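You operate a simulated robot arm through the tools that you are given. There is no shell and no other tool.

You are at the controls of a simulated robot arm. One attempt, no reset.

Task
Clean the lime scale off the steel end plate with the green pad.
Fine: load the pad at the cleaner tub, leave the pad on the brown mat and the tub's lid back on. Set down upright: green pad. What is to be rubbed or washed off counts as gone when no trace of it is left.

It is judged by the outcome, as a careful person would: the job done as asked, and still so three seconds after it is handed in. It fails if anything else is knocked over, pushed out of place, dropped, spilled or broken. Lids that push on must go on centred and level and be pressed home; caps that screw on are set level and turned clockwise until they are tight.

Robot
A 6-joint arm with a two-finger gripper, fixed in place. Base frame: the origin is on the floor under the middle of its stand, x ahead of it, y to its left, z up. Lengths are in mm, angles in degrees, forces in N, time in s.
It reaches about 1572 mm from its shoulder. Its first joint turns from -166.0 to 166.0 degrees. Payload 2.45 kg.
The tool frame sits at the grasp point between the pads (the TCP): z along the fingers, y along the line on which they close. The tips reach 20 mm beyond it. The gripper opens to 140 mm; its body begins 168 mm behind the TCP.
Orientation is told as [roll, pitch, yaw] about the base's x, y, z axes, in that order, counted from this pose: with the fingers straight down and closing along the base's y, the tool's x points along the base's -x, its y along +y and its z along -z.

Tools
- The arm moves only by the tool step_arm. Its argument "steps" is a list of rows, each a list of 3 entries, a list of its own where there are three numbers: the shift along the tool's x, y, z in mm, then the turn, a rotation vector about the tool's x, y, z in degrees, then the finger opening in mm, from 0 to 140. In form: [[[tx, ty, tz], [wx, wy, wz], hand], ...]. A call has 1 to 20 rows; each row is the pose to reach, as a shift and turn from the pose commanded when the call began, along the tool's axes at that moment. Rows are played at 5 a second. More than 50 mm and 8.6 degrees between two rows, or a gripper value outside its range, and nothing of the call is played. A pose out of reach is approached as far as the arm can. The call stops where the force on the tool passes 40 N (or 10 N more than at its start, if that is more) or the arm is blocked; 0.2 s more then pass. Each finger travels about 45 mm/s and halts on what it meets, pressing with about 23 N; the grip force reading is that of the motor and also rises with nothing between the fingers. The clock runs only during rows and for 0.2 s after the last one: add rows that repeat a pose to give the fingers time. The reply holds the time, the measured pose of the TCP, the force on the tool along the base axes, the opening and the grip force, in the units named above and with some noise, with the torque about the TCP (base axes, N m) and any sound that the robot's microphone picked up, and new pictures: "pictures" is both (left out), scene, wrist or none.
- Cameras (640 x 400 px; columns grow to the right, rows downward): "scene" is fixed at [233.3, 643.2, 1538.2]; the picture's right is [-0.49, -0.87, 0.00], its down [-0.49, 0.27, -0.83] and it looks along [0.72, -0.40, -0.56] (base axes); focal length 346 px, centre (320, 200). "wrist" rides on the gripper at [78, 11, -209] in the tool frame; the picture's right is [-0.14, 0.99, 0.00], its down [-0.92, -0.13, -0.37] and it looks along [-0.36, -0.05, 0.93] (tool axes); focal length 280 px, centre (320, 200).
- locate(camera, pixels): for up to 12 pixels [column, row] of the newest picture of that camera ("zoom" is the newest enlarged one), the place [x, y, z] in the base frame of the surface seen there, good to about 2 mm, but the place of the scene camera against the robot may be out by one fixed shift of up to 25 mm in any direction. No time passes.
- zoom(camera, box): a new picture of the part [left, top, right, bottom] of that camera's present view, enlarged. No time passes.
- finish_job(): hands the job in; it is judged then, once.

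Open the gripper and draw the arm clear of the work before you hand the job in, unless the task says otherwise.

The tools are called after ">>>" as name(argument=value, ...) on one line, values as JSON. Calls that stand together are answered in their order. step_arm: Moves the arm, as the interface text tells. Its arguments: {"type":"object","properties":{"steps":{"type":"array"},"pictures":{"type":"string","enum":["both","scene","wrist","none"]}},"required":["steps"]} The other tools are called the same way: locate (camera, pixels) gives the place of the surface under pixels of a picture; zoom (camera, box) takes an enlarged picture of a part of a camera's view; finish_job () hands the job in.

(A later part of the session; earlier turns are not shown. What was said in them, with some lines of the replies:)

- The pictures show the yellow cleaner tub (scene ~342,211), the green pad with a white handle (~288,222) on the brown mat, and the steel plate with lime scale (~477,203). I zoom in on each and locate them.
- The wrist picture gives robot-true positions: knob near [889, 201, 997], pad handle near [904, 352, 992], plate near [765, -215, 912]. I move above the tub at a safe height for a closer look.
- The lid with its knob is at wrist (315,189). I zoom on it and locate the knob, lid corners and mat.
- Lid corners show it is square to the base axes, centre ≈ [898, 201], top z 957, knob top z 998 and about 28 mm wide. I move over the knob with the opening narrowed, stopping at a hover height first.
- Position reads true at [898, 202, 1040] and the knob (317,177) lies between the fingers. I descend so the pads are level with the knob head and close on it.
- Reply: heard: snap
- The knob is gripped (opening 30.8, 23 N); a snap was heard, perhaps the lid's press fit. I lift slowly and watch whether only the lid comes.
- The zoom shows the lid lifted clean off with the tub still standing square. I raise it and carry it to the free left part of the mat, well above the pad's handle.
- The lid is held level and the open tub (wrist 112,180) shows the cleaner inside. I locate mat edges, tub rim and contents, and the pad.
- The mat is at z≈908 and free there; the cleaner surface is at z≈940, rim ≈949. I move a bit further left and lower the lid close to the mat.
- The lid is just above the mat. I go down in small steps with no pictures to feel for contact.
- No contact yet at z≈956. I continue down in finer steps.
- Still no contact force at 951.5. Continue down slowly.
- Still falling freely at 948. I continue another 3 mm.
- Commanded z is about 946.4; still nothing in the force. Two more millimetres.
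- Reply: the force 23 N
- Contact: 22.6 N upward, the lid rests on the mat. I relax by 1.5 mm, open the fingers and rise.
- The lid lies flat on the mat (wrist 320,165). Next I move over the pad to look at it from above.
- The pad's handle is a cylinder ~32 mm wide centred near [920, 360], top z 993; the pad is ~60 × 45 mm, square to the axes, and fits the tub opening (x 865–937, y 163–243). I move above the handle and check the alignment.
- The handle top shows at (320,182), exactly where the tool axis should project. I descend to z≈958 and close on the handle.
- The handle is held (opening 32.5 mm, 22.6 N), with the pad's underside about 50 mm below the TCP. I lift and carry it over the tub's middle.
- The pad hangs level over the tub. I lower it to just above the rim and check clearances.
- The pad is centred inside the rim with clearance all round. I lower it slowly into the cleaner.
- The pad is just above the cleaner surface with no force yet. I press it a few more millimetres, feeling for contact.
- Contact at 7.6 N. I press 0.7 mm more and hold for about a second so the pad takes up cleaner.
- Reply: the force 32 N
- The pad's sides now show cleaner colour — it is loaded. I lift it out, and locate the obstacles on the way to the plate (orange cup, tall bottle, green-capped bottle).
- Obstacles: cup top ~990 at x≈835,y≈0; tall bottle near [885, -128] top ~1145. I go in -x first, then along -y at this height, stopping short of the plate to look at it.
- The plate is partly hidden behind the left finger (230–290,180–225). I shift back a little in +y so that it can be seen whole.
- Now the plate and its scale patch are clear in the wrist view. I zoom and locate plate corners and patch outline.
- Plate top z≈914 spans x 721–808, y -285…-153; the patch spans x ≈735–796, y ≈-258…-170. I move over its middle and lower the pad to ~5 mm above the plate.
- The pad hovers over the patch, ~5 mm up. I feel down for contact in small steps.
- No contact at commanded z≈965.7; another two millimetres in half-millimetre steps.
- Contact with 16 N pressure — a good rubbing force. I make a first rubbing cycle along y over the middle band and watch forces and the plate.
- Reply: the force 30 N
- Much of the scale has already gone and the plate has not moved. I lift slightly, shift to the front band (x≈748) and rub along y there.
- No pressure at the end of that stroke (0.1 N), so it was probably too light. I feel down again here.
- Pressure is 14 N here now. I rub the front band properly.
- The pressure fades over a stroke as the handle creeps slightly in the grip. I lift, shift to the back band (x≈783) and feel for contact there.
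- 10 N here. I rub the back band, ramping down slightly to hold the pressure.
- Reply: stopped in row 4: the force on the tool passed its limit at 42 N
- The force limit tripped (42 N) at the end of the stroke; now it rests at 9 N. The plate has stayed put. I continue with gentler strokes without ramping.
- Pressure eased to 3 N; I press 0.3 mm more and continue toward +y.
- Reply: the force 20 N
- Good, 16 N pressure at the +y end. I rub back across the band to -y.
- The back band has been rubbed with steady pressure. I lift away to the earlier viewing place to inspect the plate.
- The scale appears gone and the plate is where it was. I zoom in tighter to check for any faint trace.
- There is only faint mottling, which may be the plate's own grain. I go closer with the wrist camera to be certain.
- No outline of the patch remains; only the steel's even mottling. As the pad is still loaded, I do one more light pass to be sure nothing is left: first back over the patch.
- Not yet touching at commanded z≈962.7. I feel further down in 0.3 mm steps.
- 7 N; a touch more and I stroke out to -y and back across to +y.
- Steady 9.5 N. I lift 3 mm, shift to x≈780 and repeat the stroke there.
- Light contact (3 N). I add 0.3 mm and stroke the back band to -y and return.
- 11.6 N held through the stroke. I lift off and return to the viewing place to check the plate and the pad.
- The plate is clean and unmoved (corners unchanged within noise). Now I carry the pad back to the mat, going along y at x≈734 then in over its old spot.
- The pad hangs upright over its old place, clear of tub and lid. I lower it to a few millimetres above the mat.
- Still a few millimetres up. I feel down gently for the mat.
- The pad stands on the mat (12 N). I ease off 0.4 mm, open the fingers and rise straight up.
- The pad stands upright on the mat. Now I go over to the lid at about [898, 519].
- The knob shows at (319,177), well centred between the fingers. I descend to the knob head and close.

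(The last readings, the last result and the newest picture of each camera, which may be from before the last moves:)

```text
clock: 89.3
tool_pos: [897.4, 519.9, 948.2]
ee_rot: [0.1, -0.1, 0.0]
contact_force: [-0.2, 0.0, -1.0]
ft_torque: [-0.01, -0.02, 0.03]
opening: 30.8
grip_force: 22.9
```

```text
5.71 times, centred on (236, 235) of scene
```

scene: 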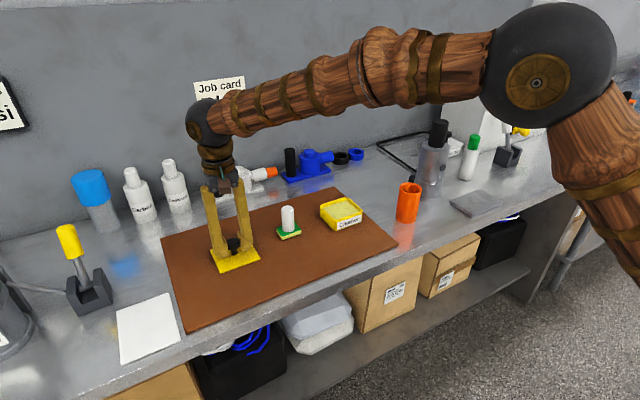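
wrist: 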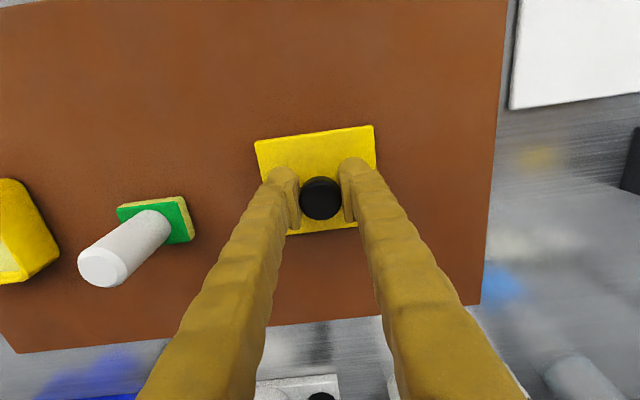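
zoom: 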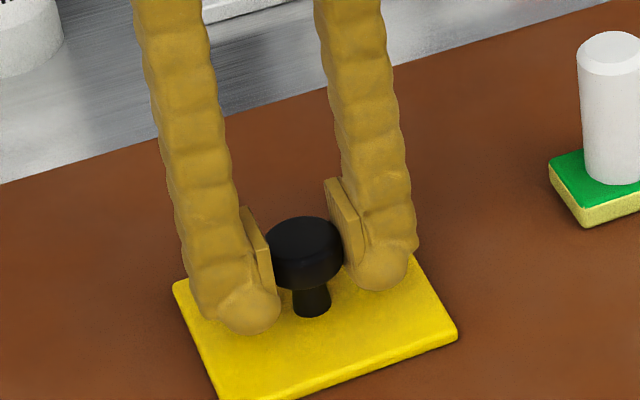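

The lid is gripped as before (corners at the same pixels as when first taken). I lift it and carry it over to the tub at height.

>>> step_arm(steps=[[[0, 0, -10], [0, 0, 0], 15], [[0, 0, -40], [0, 0, 0], 15], [[0, 0, -80], [0, 0, 0], 15], [[0, 0, -120], [0, 0, 0], 15], [[0, -20, -148], [0, 0, 0], 15], [[0, -60, -148], [0, 0, 0], 15], [[0, -100, -148], [0, 0, 0], 15], [[0, -140, -148], [0, 0, 0], 15], [[0, -180, -148], [0, 0, 0], 15], [[0, -220, -148], [0, 0, 0], 15], [[0, -260, -148], [0, 0, 0], 15], [[0, -295, -148], [0, 0, 0], 15], [[0, -312, -148], [0, 0, 0], 15], [[0, -317, -148], [0, 0, 0], 15], [[0, -317, -148], [0, 0, 0], 15]])

```text
clock: 92.5
tool_pos: [900.4, 202.5, 1095.9]
ee_rot: [0.1, -0.1, 0.0]
contact_force: [0.2, -0.3, -0.4]
ft_torque: [0.0, -0.01, 0.01]
opening: 30.8
grip_force: 23.2
```

scene: 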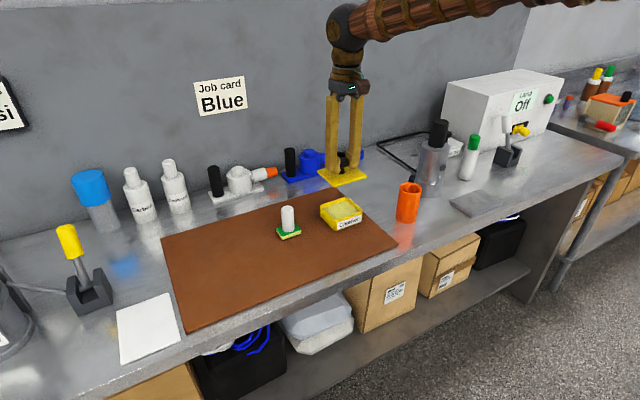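
wrist: 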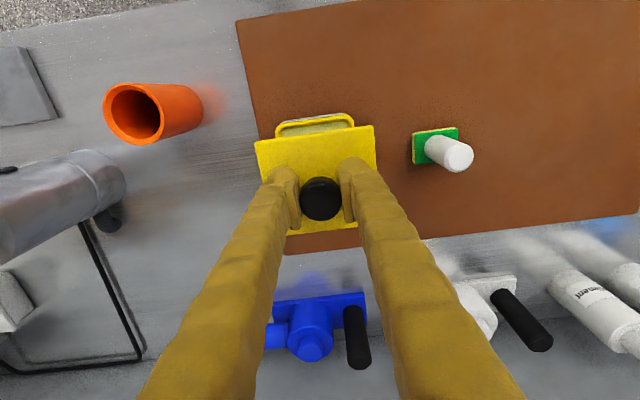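

The lid is above the tub. I lower it to about 12 mm above seating and compare with the picture from when it was lifted off.

>>> step_arm(steps=[[[0, 0, 30], [0, 0, 0], 15], [[0, 0, 60], [0, 0, 0], 15], [[0, 0, 85], [0, 0, 0], 15], [[0, 0, 96], [0, 0, 0], 15], [[0, 0, 96], [0, 0, 0], 15]])

>>> zoom(camera="scene", box=[290, 170, 402, 240])

>>> zoom(camera="wrist", box=[240, 90, 400, 190])

```text
clock: 93.7
tool_pos: [898.6, 204.6, 1001.2]
ee_rot: [0.1, 0.0, 0.1]
contact_force: [-0.7, -0.7, -1.3]
ft_torque: [0.0, 0.0, 0.01]
opening: 30.3
grip_force: 23.1
```

scene: 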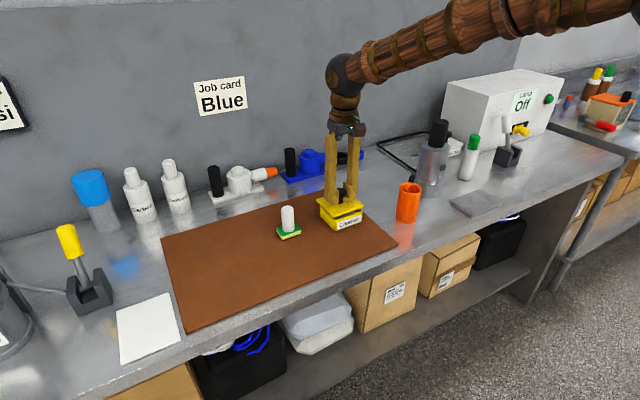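
wrist: 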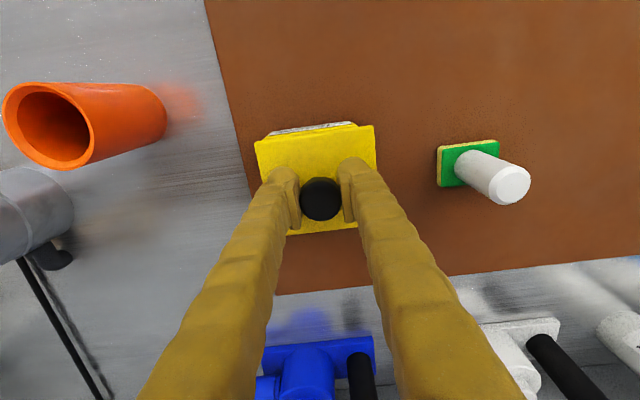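

```text
5.71 times, centred on (346, 205) of scene
```

zoom: 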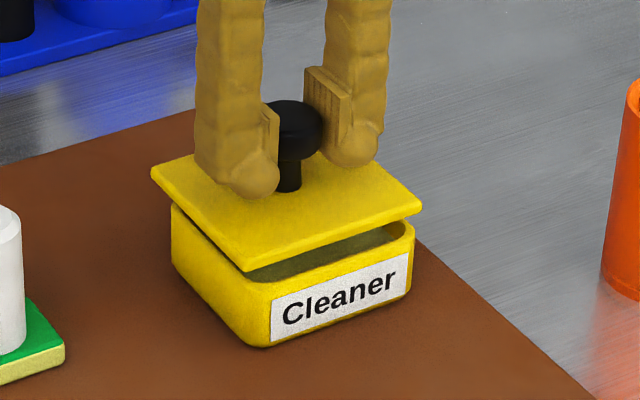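

```text
4.00 times, centred on (320, 140) of wrist
```

zoom: 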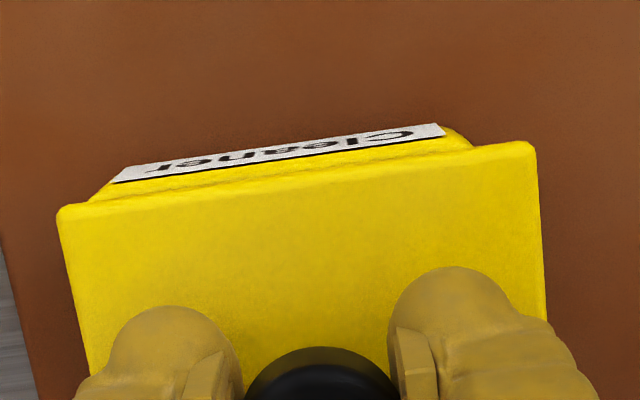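

The lid looks level, but against the lift-off picture its corners sit about 1 px to the left/up (zoom corners (150,173),(422,207) vs (156,173),(428,210)), so it is a millimetre or so too far in +y. I shift -1.2 mm in y, lower by 6 mm, and check again.

>>> step_arm(steps=[[[0, -0.6, 2], [0, 0, 0], 15], [[0, -1.2, 4], [0, 0, 0], 15], [[0, -1.2, 6], [0, 0, 0], 15], [[0, -1.2, 6], [0, 0, 0], 15], [[0, -1.2, 6], [0, 0, 0], 15]], pictures="both")

>>> zoom(camera="scene", box=[306, 180, 370, 220])

>>> zoom(camera="scene", box=[250, 170, 410, 270])

```text
clock: 94.9
tool_pos: [899.0, 202.2, 995.0]
ee_rot: [0.1, -0.2, 0.0]
contact_force: [-1.6, 0.2, -0.9]
ft_torque: [0.03, -0.01, 0.0]
opening: 29.8
grip_force: 23.5
```

scene: 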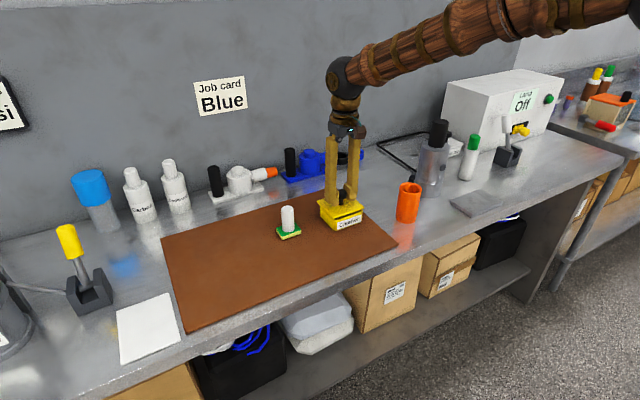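
wrist: 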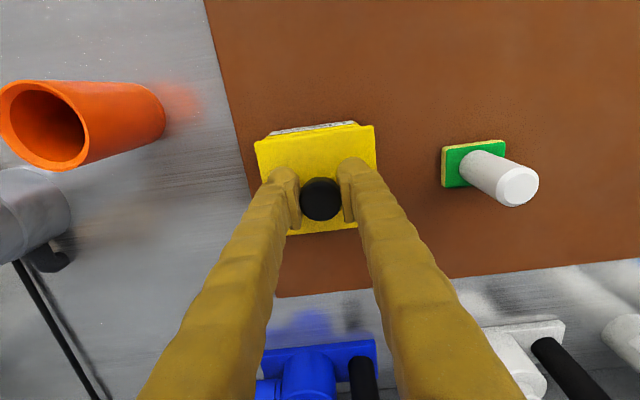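

```text
10.00 times, centred on (338, 200) of scene
```

zoom: 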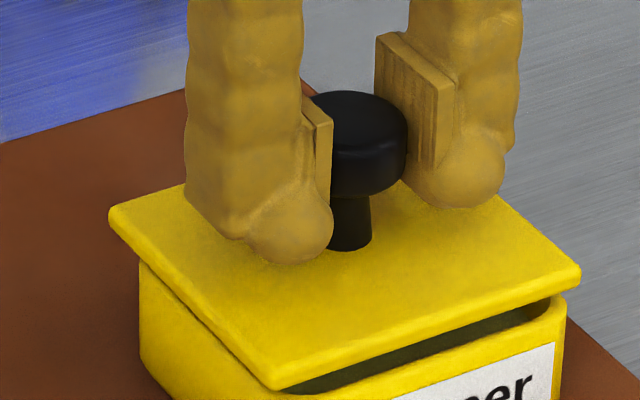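

```text
4.00 times, centred on (330, 220) of scene
```

zoom: 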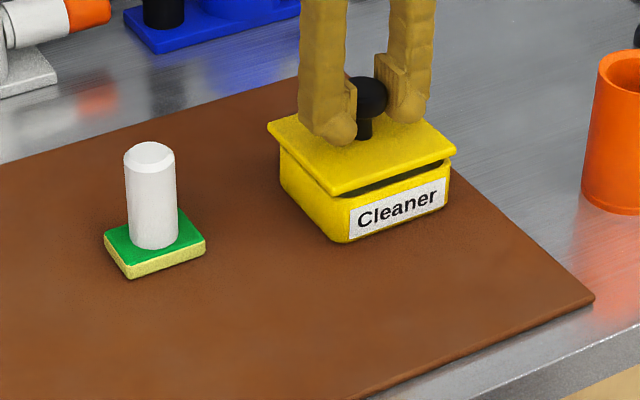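

The lid is level; I check its overhang against the tub more precisely with tight zooms from both cameras.

>>> zoom(camera="scene", box=[310, 195, 374, 235])

>>> zoom(camera="wrist", box=[240, 100, 400, 200])

>>> locate(camera="wrist", pixels=[[256, 145], [372, 129], [375, 165], [260, 175], [289, 233], [356, 227], [300, 232], [270, 134], [354, 123], [315, 128]])

>>> locate(camera="scene", pixels=[[318, 203], [363, 208], [334, 218], [320, 206], [334, 230], [362, 213]])

```text
10.00 times, centred on (342, 215) of scene
```

zoom: 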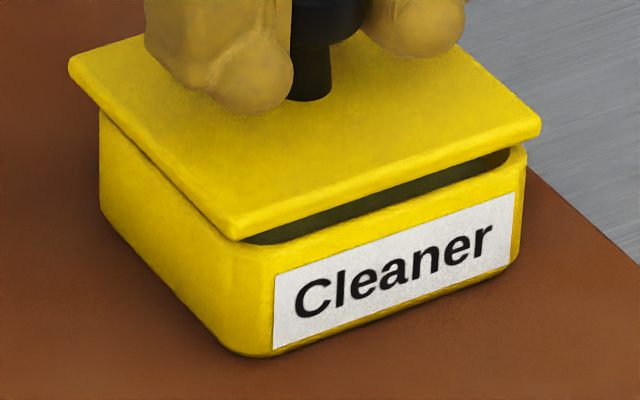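

```text
4.00 times, centred on (320, 150) of wrist
```

zoom: 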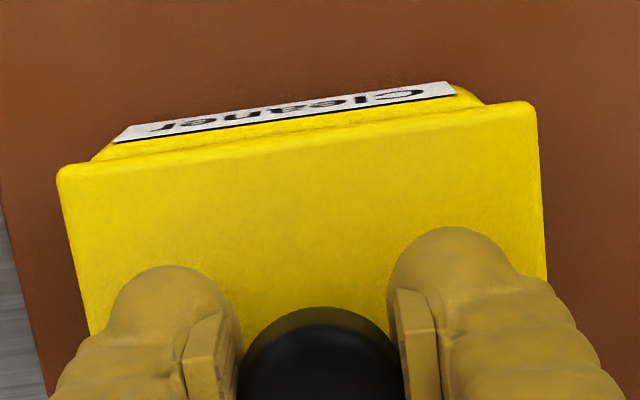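

```text
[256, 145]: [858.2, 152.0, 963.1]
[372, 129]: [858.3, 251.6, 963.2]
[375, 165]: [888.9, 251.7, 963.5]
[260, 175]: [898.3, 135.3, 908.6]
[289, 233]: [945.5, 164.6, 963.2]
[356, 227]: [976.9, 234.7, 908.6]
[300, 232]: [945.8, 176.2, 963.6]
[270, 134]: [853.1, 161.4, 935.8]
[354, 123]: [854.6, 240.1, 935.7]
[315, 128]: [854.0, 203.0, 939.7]
```

```text
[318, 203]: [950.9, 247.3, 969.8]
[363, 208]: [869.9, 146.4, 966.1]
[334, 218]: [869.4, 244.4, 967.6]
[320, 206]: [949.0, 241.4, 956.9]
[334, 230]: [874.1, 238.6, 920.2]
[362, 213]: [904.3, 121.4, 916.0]
```

Working through the corner positions, the lid's centre is about +2 mm in x and +1 mm in y off the original seat. I correct by -2 mm x, -1.1 mm y and check the overhang again.

>>> step_arm(steps=[[[1, -0.6, 0], [0, 0, 0], 15], [[2, -1.1, 0], [0, 0, 0], 15], [[2, -1.1, 0], [0, 0, 0], 15], [[2, -1.1, 0], [0, 0, 0], 15]], pictures="both")

>>> zoom(camera="scene", box=[310, 195, 374, 235])

>>> zoom(camera="scene", box=[250, 170, 410, 270])

>>> zoom(camera="wrist", box=[240, 100, 400, 200])

```text
clock: 95.9
tool_pos: [897.0, 201.5, 993.6]
ee_rot: [0.1, 0.0, 0.1]
contact_force: [0.3, 1.2, 0.0]
ft_torque: [0.02, 0.02, 0.02]
opening: 30.0
grip_force: 22.8
```

scene: 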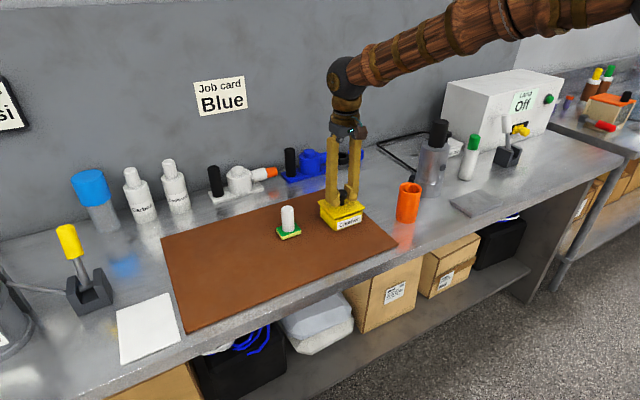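
wrist: 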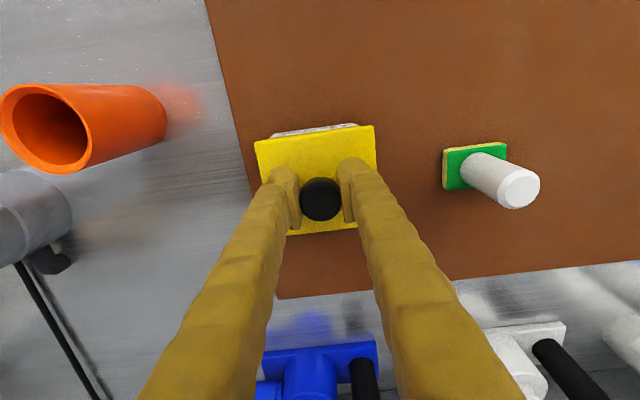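

```text
10.00 times, centred on (342, 215) of scene
```

zoom: 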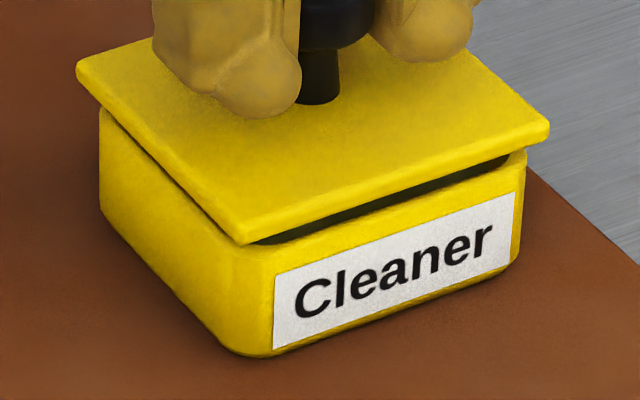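

```text
4.00 times, centred on (330, 220) of scene
```

zoom: 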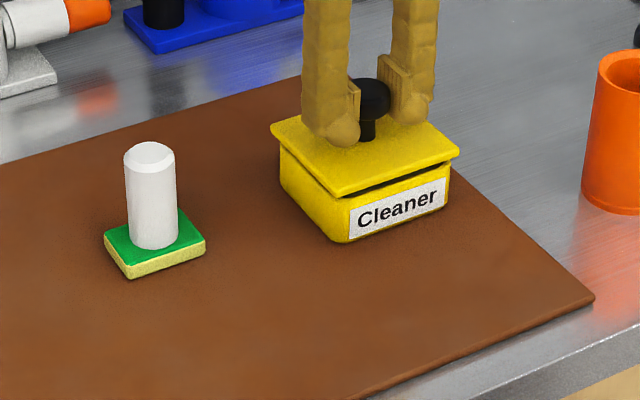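

```text
4.00 times, centred on (320, 150) of wrist
```

zoom: 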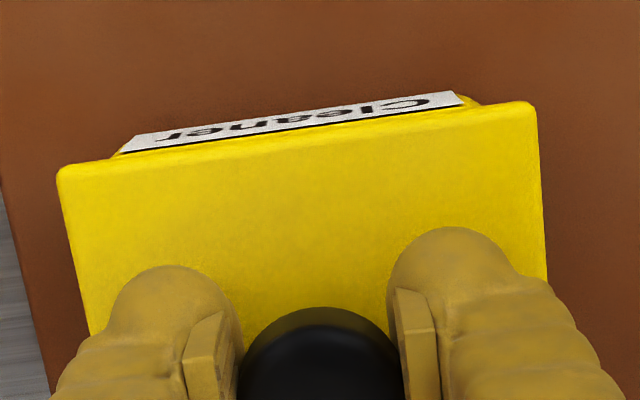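

Overhang now looks even (22 vs 24 px at 10×) and matches the original picture. I lower gently towards the seat.

>>> step_arm(steps=[[[0, 0, 1], [0, 0, 0], 15], [[0, 0, 2], [0, 0, 0], 15], [[0, 0, 3], [0, 0, 0], 15], [[0, 0, 3.5], [0, 0, 0], 15], [[0, 0, 3.5], [0, 0, 0], 15]], pictures="none")

>>> zoom(camera="scene", box=[310, 195, 374, 235])

```text
clock: 97.1
tool_pos: [896.6, 200.9, 990.2]
ee_rot: [0.0, -0.2, 0.0]
contact_force: [-0.3, 0.0, -1.0]
ft_torque: [0.04, -0.01, 0.05]
opening: 29.6
grip_force: 23.2
```

```text
10.00 times, centred on (342, 215) of scene
```

zoom: 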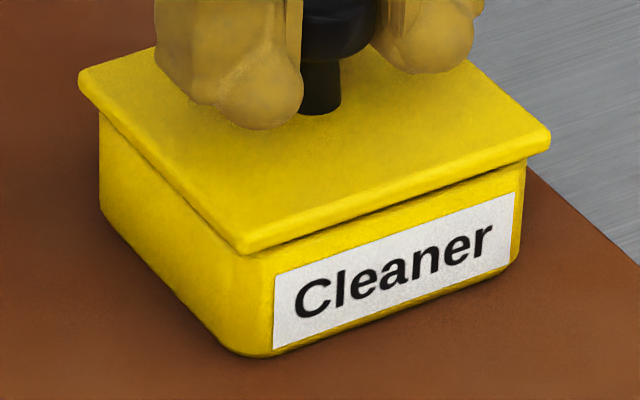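

Looks centred and level, about 2 mm above the rim. I continue down in half-millimetre steps.

>>> step_arm(steps=[[[0, 0, 0.5], [0, 0, 0], 15], [[0, 0, 1], [0, 0, 0], 15], [[0, 0, 1.5], [0, 0, 0], 15], [[0, 0, 1.5], [0, 0, 0], 15]], pictures="none")

```text
clock: 98.1
tool_pos: [898.2, 201.2, 988.3]
ee_rot: [0.1, -0.1, 0.0]
contact_force: [0.1, -0.1, -0.1]
ft_torque: [-0.03, -0.02, 0.02]
opening: 29.8
grip_force: 22.6
```

>>> step_arm(steps=[[[0, 0, 0.5], [0, 0, 0], 15], [[0, 0, 1], [0, 0, 0], 15], [[0, 0, 1], [0, 0, 0], 15]], pictures="none")

>>> zoom(camera="scene", box=[310, 195, 374, 235])

```text
clock: 98.9
tool_pos: [897.0, 201.7, 989.2]
ee_rot: [0.2, -0.1, 0.0]
contact_force: [0.4, 0.1, -0.3]
ft_torque: [0.01, -0.01, 0.01]
opening: 29.4
grip_force: 23.0
```

```text
10.00 times, centred on (342, 215) of scene
```

zoom: 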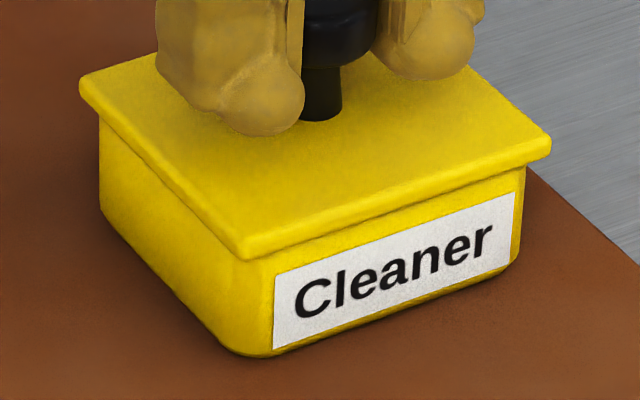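

The lid is at the rim now. I press on further, listening for the snap.

>>> step_arm(steps=[[[0, 0, 0.4], [0, 0, 0], 15], [[0, 0, 0.8], [0, 0, 0], 15], [[0, 0, 0.8], [0, 0, 0], 15]], pictures="none")

```text
clock: 99.7
tool_pos: [897.8, 200.8, 987.3]
ee_rot: [0.1, 0.0, 0.0]
contact_force: [0.0, 0.1, -0.2]
ft_torque: [-0.03, 0.0, -0.02]
opening: 29.2
grip_force: 23.4
```

>>> step_arm(steps=[[[0, 0, 0.4], [0, 0, 0], 15], [[0, 0, 0.8], [0, 0, 0], 15], [[0, 0, 0.8], [0, 0, 0], 15]], pictures="none")

>>> zoom(camera="scene", box=[310, 195, 374, 235])

```text
clock: 100.5
tool_pos: [897.1, 200.0, 985.7]
ee_rot: [0.0, 0.0, 0.0]
contact_force: [1.0, 0.1, -0.6]
ft_torque: [0.02, -0.03, 0.02]
opening: 29.3
grip_force: 22.9
```

```text
10.00 times, centred on (342, 215) of scene
```

zoom: 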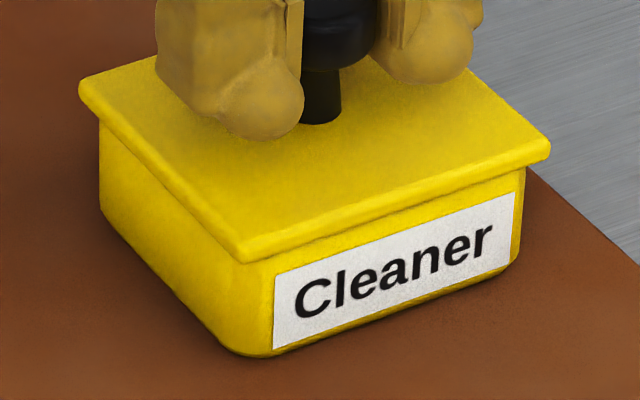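

Still lowering without resistance. Continue pressing.

>>> step_arm(steps=[[[0, 0, 0.5], [0, 0, 0], 15], [[0, 0, 1], [0, 0, 0], 15], [[0, 0, 1], [0, 0, 0], 15]], pictures="none")

```text
clock: 101.3
tool_pos: [896.4, 201.1, 985.6]
ee_rot: [0.1, -0.2, 0.0]
contact_force: [-1.2, 1.3, 10.3]
ft_torque: [0.02, -0.03, 0.0]
opening: 29.6
grip_force: 22.8
```

Contact: 10 N. I press harder in small steps to push it home.

>>> step_arm(steps=[[[0, 0, 0.2], [0, 0, 0], 15], [[0, 0, 0.4], [0, 0, 0], 15], [[0, 0, 0.6], [0, 0, 0], 15], [[0, 0, 0.6], [0, 0, 0], 15]], pictures="none")

>>> zoom(camera="scene", box=[310, 195, 374, 235])

```text
clock: 102.3
tool_pos: [897.5, 199.4, 986.0]
ee_rot: [0.1, -0.1, 0.0]
contact_force: [-6.9, -2.4, 25.3]
ft_torque: [-0.05, -0.07, -0.01]
opening: 29.5
grip_force: 23.3
```

```text
10.00 times, centred on (342, 215) of scene
```

zoom: 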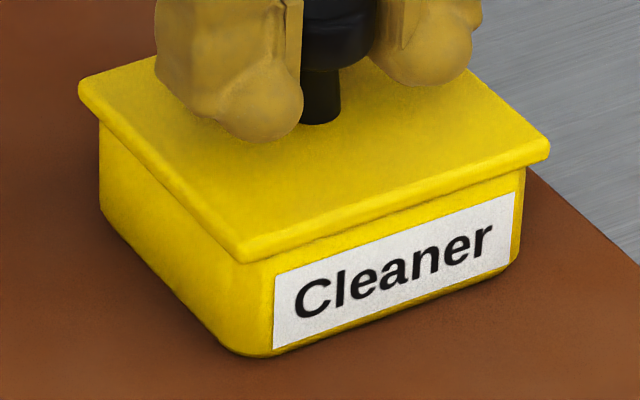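

25 N and the lid sits flush by eye. I check its top height against the original 957 with the wrist camera.

>>> step_arm(steps=[[[0, 0, 0], [0, 0, 0], 15]], pictures="wrist")

>>> locate(camera="wrist", pixels=[[258, 148], [370, 132], [315, 145], [374, 165], [340, 140], [280, 150], [292, 232], [320, 198]])

>>> zoom(camera="wrist", box=[240, 100, 400, 200])

```text
clock: 102.7
tool_pos: [898.0, 199.9, 984.7]
ee_rot: [0.1, -0.1, 0.0]
contact_force: [-7.6, -3.7, 25.7]
ft_torque: [-0.06, -0.06, -0.03]
opening: 29.5
grip_force: 23.2
```

wrist: 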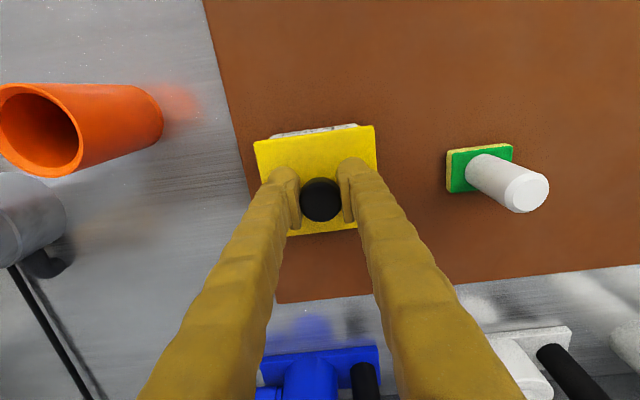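

```text
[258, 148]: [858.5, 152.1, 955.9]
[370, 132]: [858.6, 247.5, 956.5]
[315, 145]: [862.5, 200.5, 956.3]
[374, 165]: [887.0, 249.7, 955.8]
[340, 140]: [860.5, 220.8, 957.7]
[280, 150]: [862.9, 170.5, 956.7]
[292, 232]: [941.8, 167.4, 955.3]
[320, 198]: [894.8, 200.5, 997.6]
```

```text
4.00 times, centred on (320, 150) of wrist
```

zoom: 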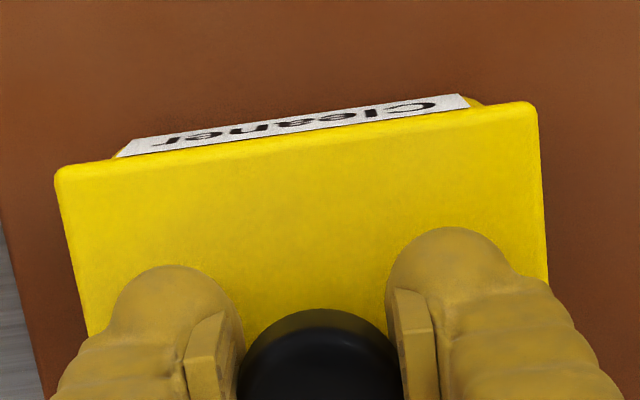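

The lid top reads 956.3 (originally 957.0) and its centre is within about 1 mm of the original, but no snap was heard. I press a bit harder.

>>> step_arm(steps=[[[0, 0, 0.2], [0, 0, 0], 15], [[0, 0, 0.4], [0, 0, 0], 15], [[0, 0, 0.4], [0, 0, 0], 15]], pictures="none")

```text
clock: 103.5
tool_pos: [897.9, 201.4, 986.3]
ee_rot: [0.1, -0.3, 0.1]
contact_force: [1.9, 0.4, 28.5]
ft_torque: [-0.02, -0.15, 0.05]
opening: 29.3
grip_force: 23.2
```

The grip is starting to slip at ~28 N. I ease off, open, rise and look at the lid; then I'll press the knob's top with closed fingertips.

>>> step_arm(steps=[[[0, 0, -1], [0, 0, 0], 28], [[0, 0, -1], [0, 0, 0], 45], [[0, 0, -1], [0, 0, 0], 60], [[0, 0, -1], [0, 0, 0], 60], [[0, 0, -25], [0, 0, 0], 60], [[0, 0, -55], [0, 0, 0], 70], [[0, 0, -57], [0, 0, 0], 70], [[0, 0, -57], [0, 0, 0], 70]])

>>> zoom(camera="scene", box=[250, 170, 410, 270])

>>> zoom(camera="wrist", box=[240, 100, 400, 200])

>>> locate(camera="wrist", pixels=[[266, 140], [358, 128], [285, 205], [355, 195], [317, 150], [318, 177], [308, 177], [328, 177]])

```text
clock: 105.3
tool_pos: [896.1, 199.9, 1041.8]
ee_rot: [0.2, -0.1, 0.0]
contact_force: [0.0, 0.2, 0.2]
ft_torque: [0.01, 0.0, 0.02]
opening: 69.7
grip_force: 0.0
heard: snap
```

scene: 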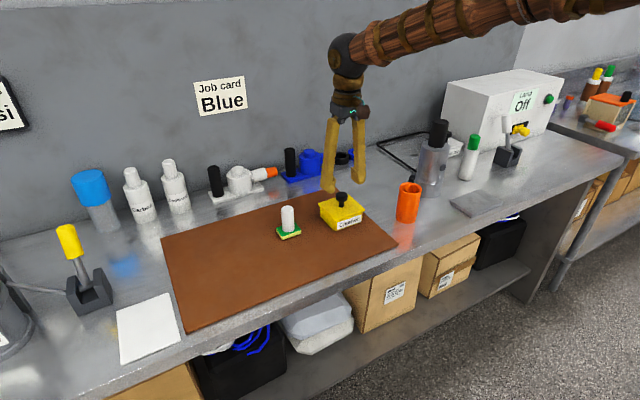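
wrist: 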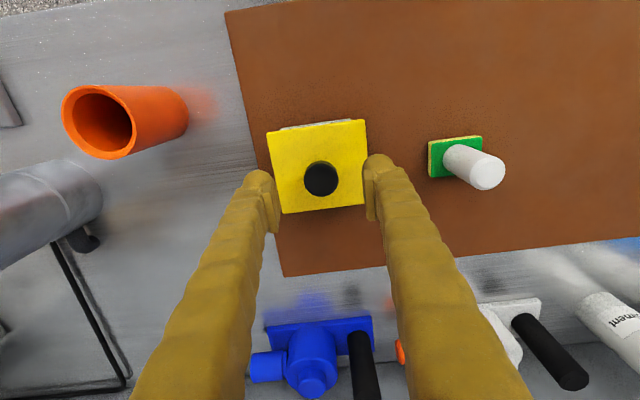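

```text
4.00 times, centred on (330, 220) of scene
```

zoom: 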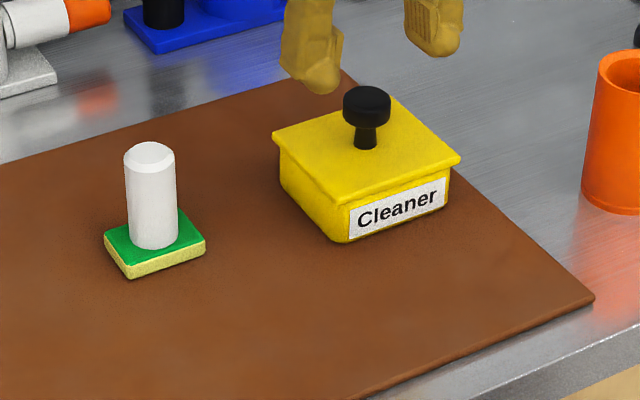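

```text
4.00 times, centred on (320, 150) of wrist
```

zoom: 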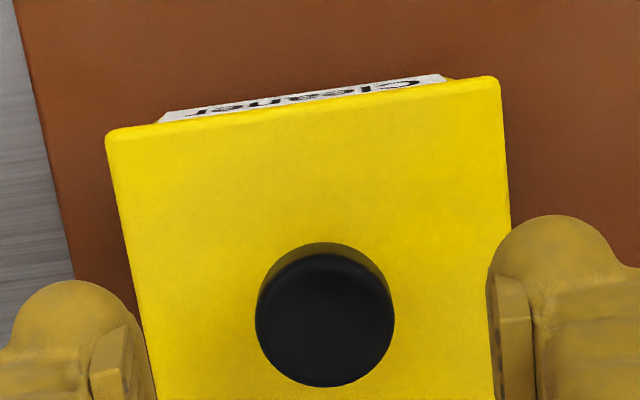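

```text
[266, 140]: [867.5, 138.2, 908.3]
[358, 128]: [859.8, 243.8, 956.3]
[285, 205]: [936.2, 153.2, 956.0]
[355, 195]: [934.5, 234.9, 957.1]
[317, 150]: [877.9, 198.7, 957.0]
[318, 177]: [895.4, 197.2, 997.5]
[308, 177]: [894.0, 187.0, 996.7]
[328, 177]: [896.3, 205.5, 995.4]
```

A snap was heard on release, and the lid's position now matches the opening picture (corners (272,133),(461,158); top z ≈956.6). To be sure it is home I close the fingers and press straight down on the knob's top, first approaching.

>>> step_arm(steps=[[[0, 0.8, 0], [0, 0, 0], 40], [[0, 0.8, 0], [0, 0, 0], 15], [[0, 0.8, 0], [0, 0, 0], 0], [[0, 0.8, 0], [0, 0, 0], 0], [[0, 0.8, 0], [0, 0, 0], 0], [[0, 0.8, 8], [0, 0, 0], 0], [[0, 0.8, 16], [0, 0, 0], 0], [[0, 0.8, 16], [0, 0, 0], 0]])

>>> zoom(camera="scene", box=[290, 160, 402, 230])

```text
clock: 107.1
tool_pos: [896.9, 201.6, 1024.3]
ee_rot: [0.1, -0.2, 0.0]
contact_force: [0.0, -0.8, 0.6]
ft_torque: [0.0, -0.02, -0.02]
opening: 0.0
grip_force: 23.2
```

scene: 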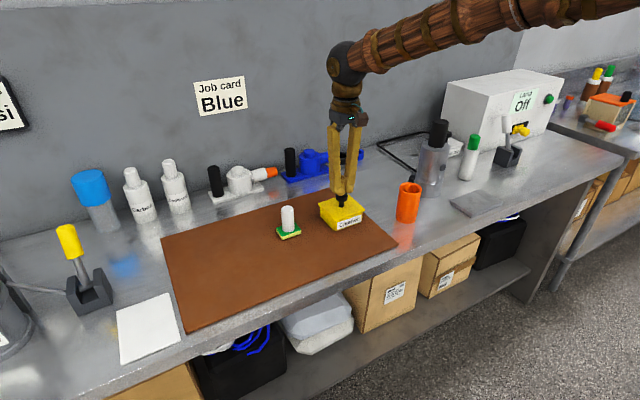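
wrist: 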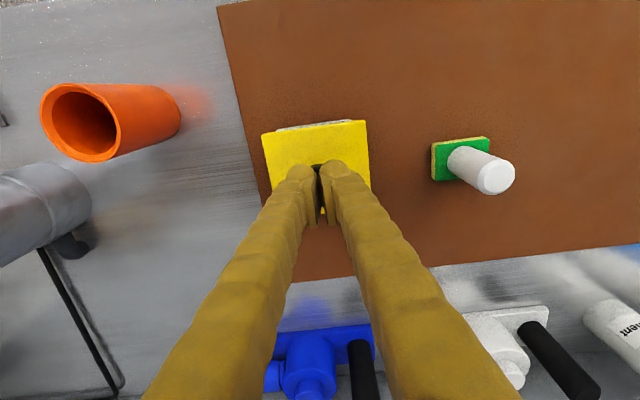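

```text
5.71 times, centred on (346, 195) of scene
```

zoom: 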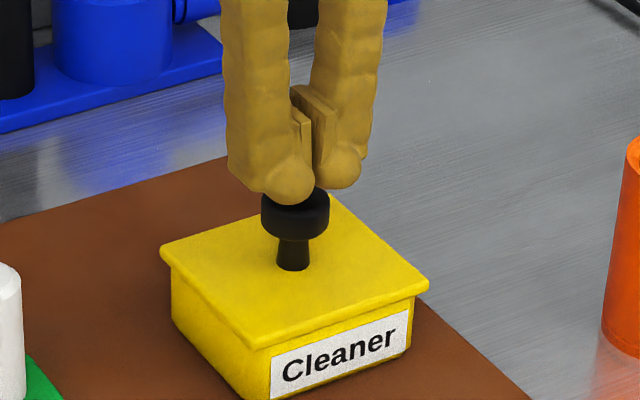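

The fingertips straddle the knob's edge when closed, and the lid already took 28 N, sits flush and snapped on, so I don't press on the knob this way. I rise straight up, then open and draw back.

>>> step_arm(steps=[[[0, 0, -30], [0, 0, 0], 0], [[0, 0, -70], [0, 0, 0], 0], [[0, 0, -110], [0, 0, 0], 20], [[20, 0, -140], [0, 0, 0], 50], [[60, 0, -160], [0, 0, 0], 80], [[105, 0, -180], [0, 0, 0], 100], [[150, 0, -200], [0, 0, 0], 120], [[190, 0, -220], [0, 0, 0], 120], [[190, 0, -220], [0, 0, 0], 120], [[190, 0, -220], [0, 0, 0], 120]])

>>> zoom(camera="scene", box=[310, 185, 374, 225])

>>> zoom(camera="scene", box=[240, 160, 400, 260])

>>> zoom(camera="scene", box=[390, 110, 550, 230])

```text
clock: 109.3
tool_pos: [704.7, 200.7, 1244.5]
ee_rot: [0.1, -0.1, 0.0]
contact_force: [0.2, -0.1, 0.3]
ft_torque: [-0.02, 0.0, 0.02]
opening: 120.1
grip_force: 0.0
```

scene: 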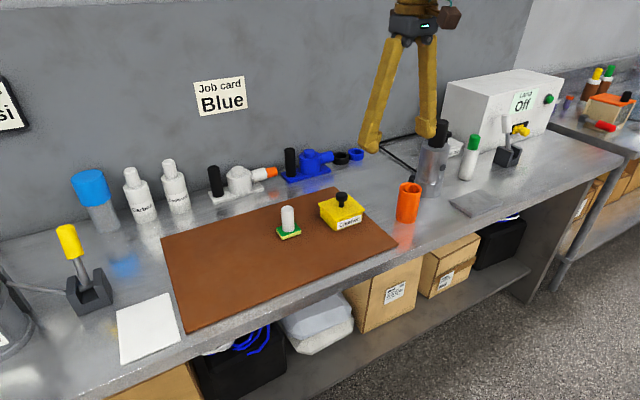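
wrist: 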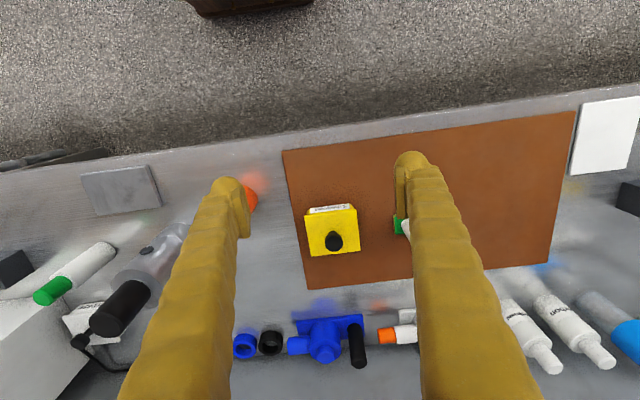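

```text
10.00 times, centred on (342, 205) of scene
```

zoom: 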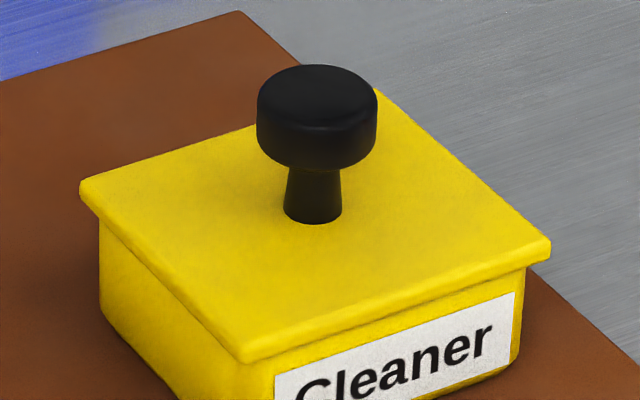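

```text
4.00 times, centred on (320, 210) of scene
```

zoom: 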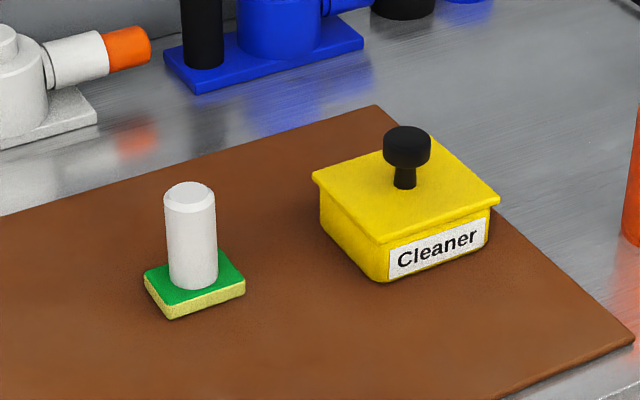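

```text
3.33 times, centred on (470, 170) of scene
```

zoom: 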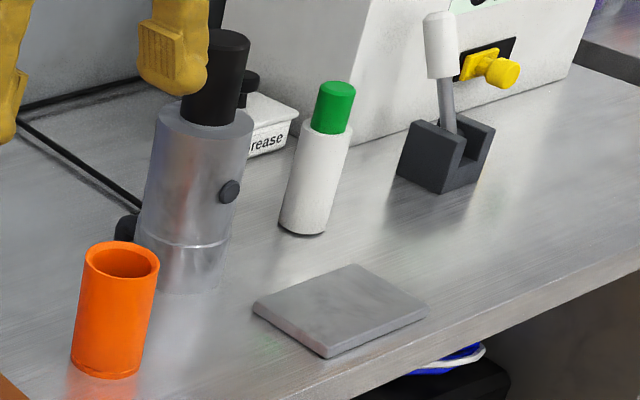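

Everything stands as it should: pad upright on the mat, lid on, plate bare. A last comparison with the very first zoom of the tub and a check of the lid's level and the plate.

>>> zoom(camera="scene", box=[250, 170, 410, 270])

>>> locate(camera="scene", pixels=[[321, 204], [362, 208], [335, 218], [349, 197], [333, 207], [352, 206], [342, 194], [342, 211]])

>>> zoom(camera="scene", box=[448, 186, 504, 221])

```text
4.00 times, centred on (330, 220) of scene
```

zoom: 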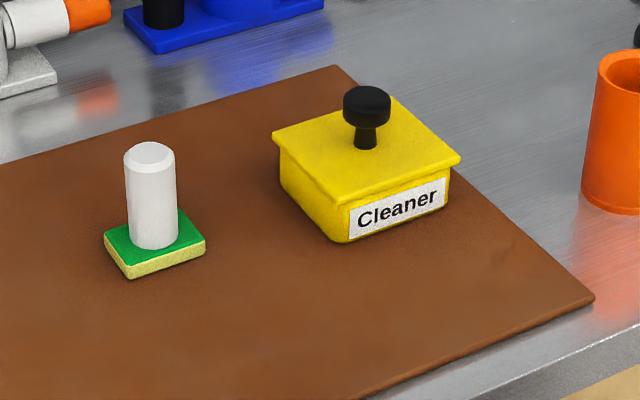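

```text
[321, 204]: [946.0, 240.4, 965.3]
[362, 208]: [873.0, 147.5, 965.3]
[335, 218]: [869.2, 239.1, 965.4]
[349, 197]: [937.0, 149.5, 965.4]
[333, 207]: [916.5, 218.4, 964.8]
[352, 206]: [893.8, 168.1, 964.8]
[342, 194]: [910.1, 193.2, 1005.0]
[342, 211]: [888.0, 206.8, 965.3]
```

```text
11.43 times, centred on (476, 204) of scene
```

zoom: 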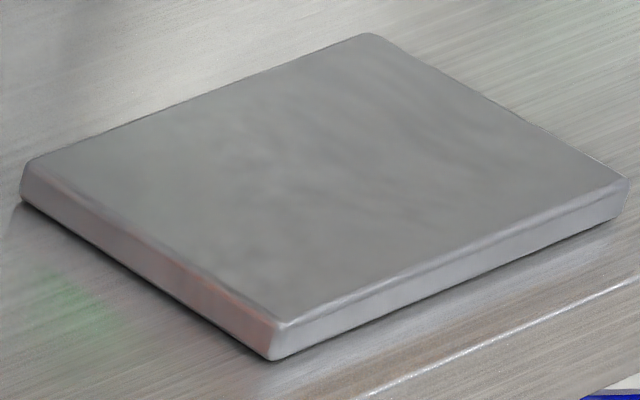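

The lid is level (top reads 965.3 at all four corners in the scene frame) and its zoom matches the opening picture. The plate shows no trace, the pad stands upright on the mat, and the arm is open and clear, so I hand in the job.

>>> finish_job()

```text
The job is handed in.
```

The job is handed in. I can see no lime scale left on the steel end plate, and the plate is still where it was.

- **Cleaning:** I loaded the green pad once at the cleaner tub and rubbed the whole patch. I then made a second light pass. Close zooms afterwards showed only the steel's own mottling.
- **Pad:** It is standing upright on the brown mat, about where it was at the start.
- **Lid:** It is back on the tub, level, and within about 1 mm of its original position and height. I pressed it down to about 28 N, and a snap was heard as I let go rather than during the press. I took that as it seating.
- **Surroundings:** Nothing else was touched or moved. The gripper is open and the arm is clear of the bench.
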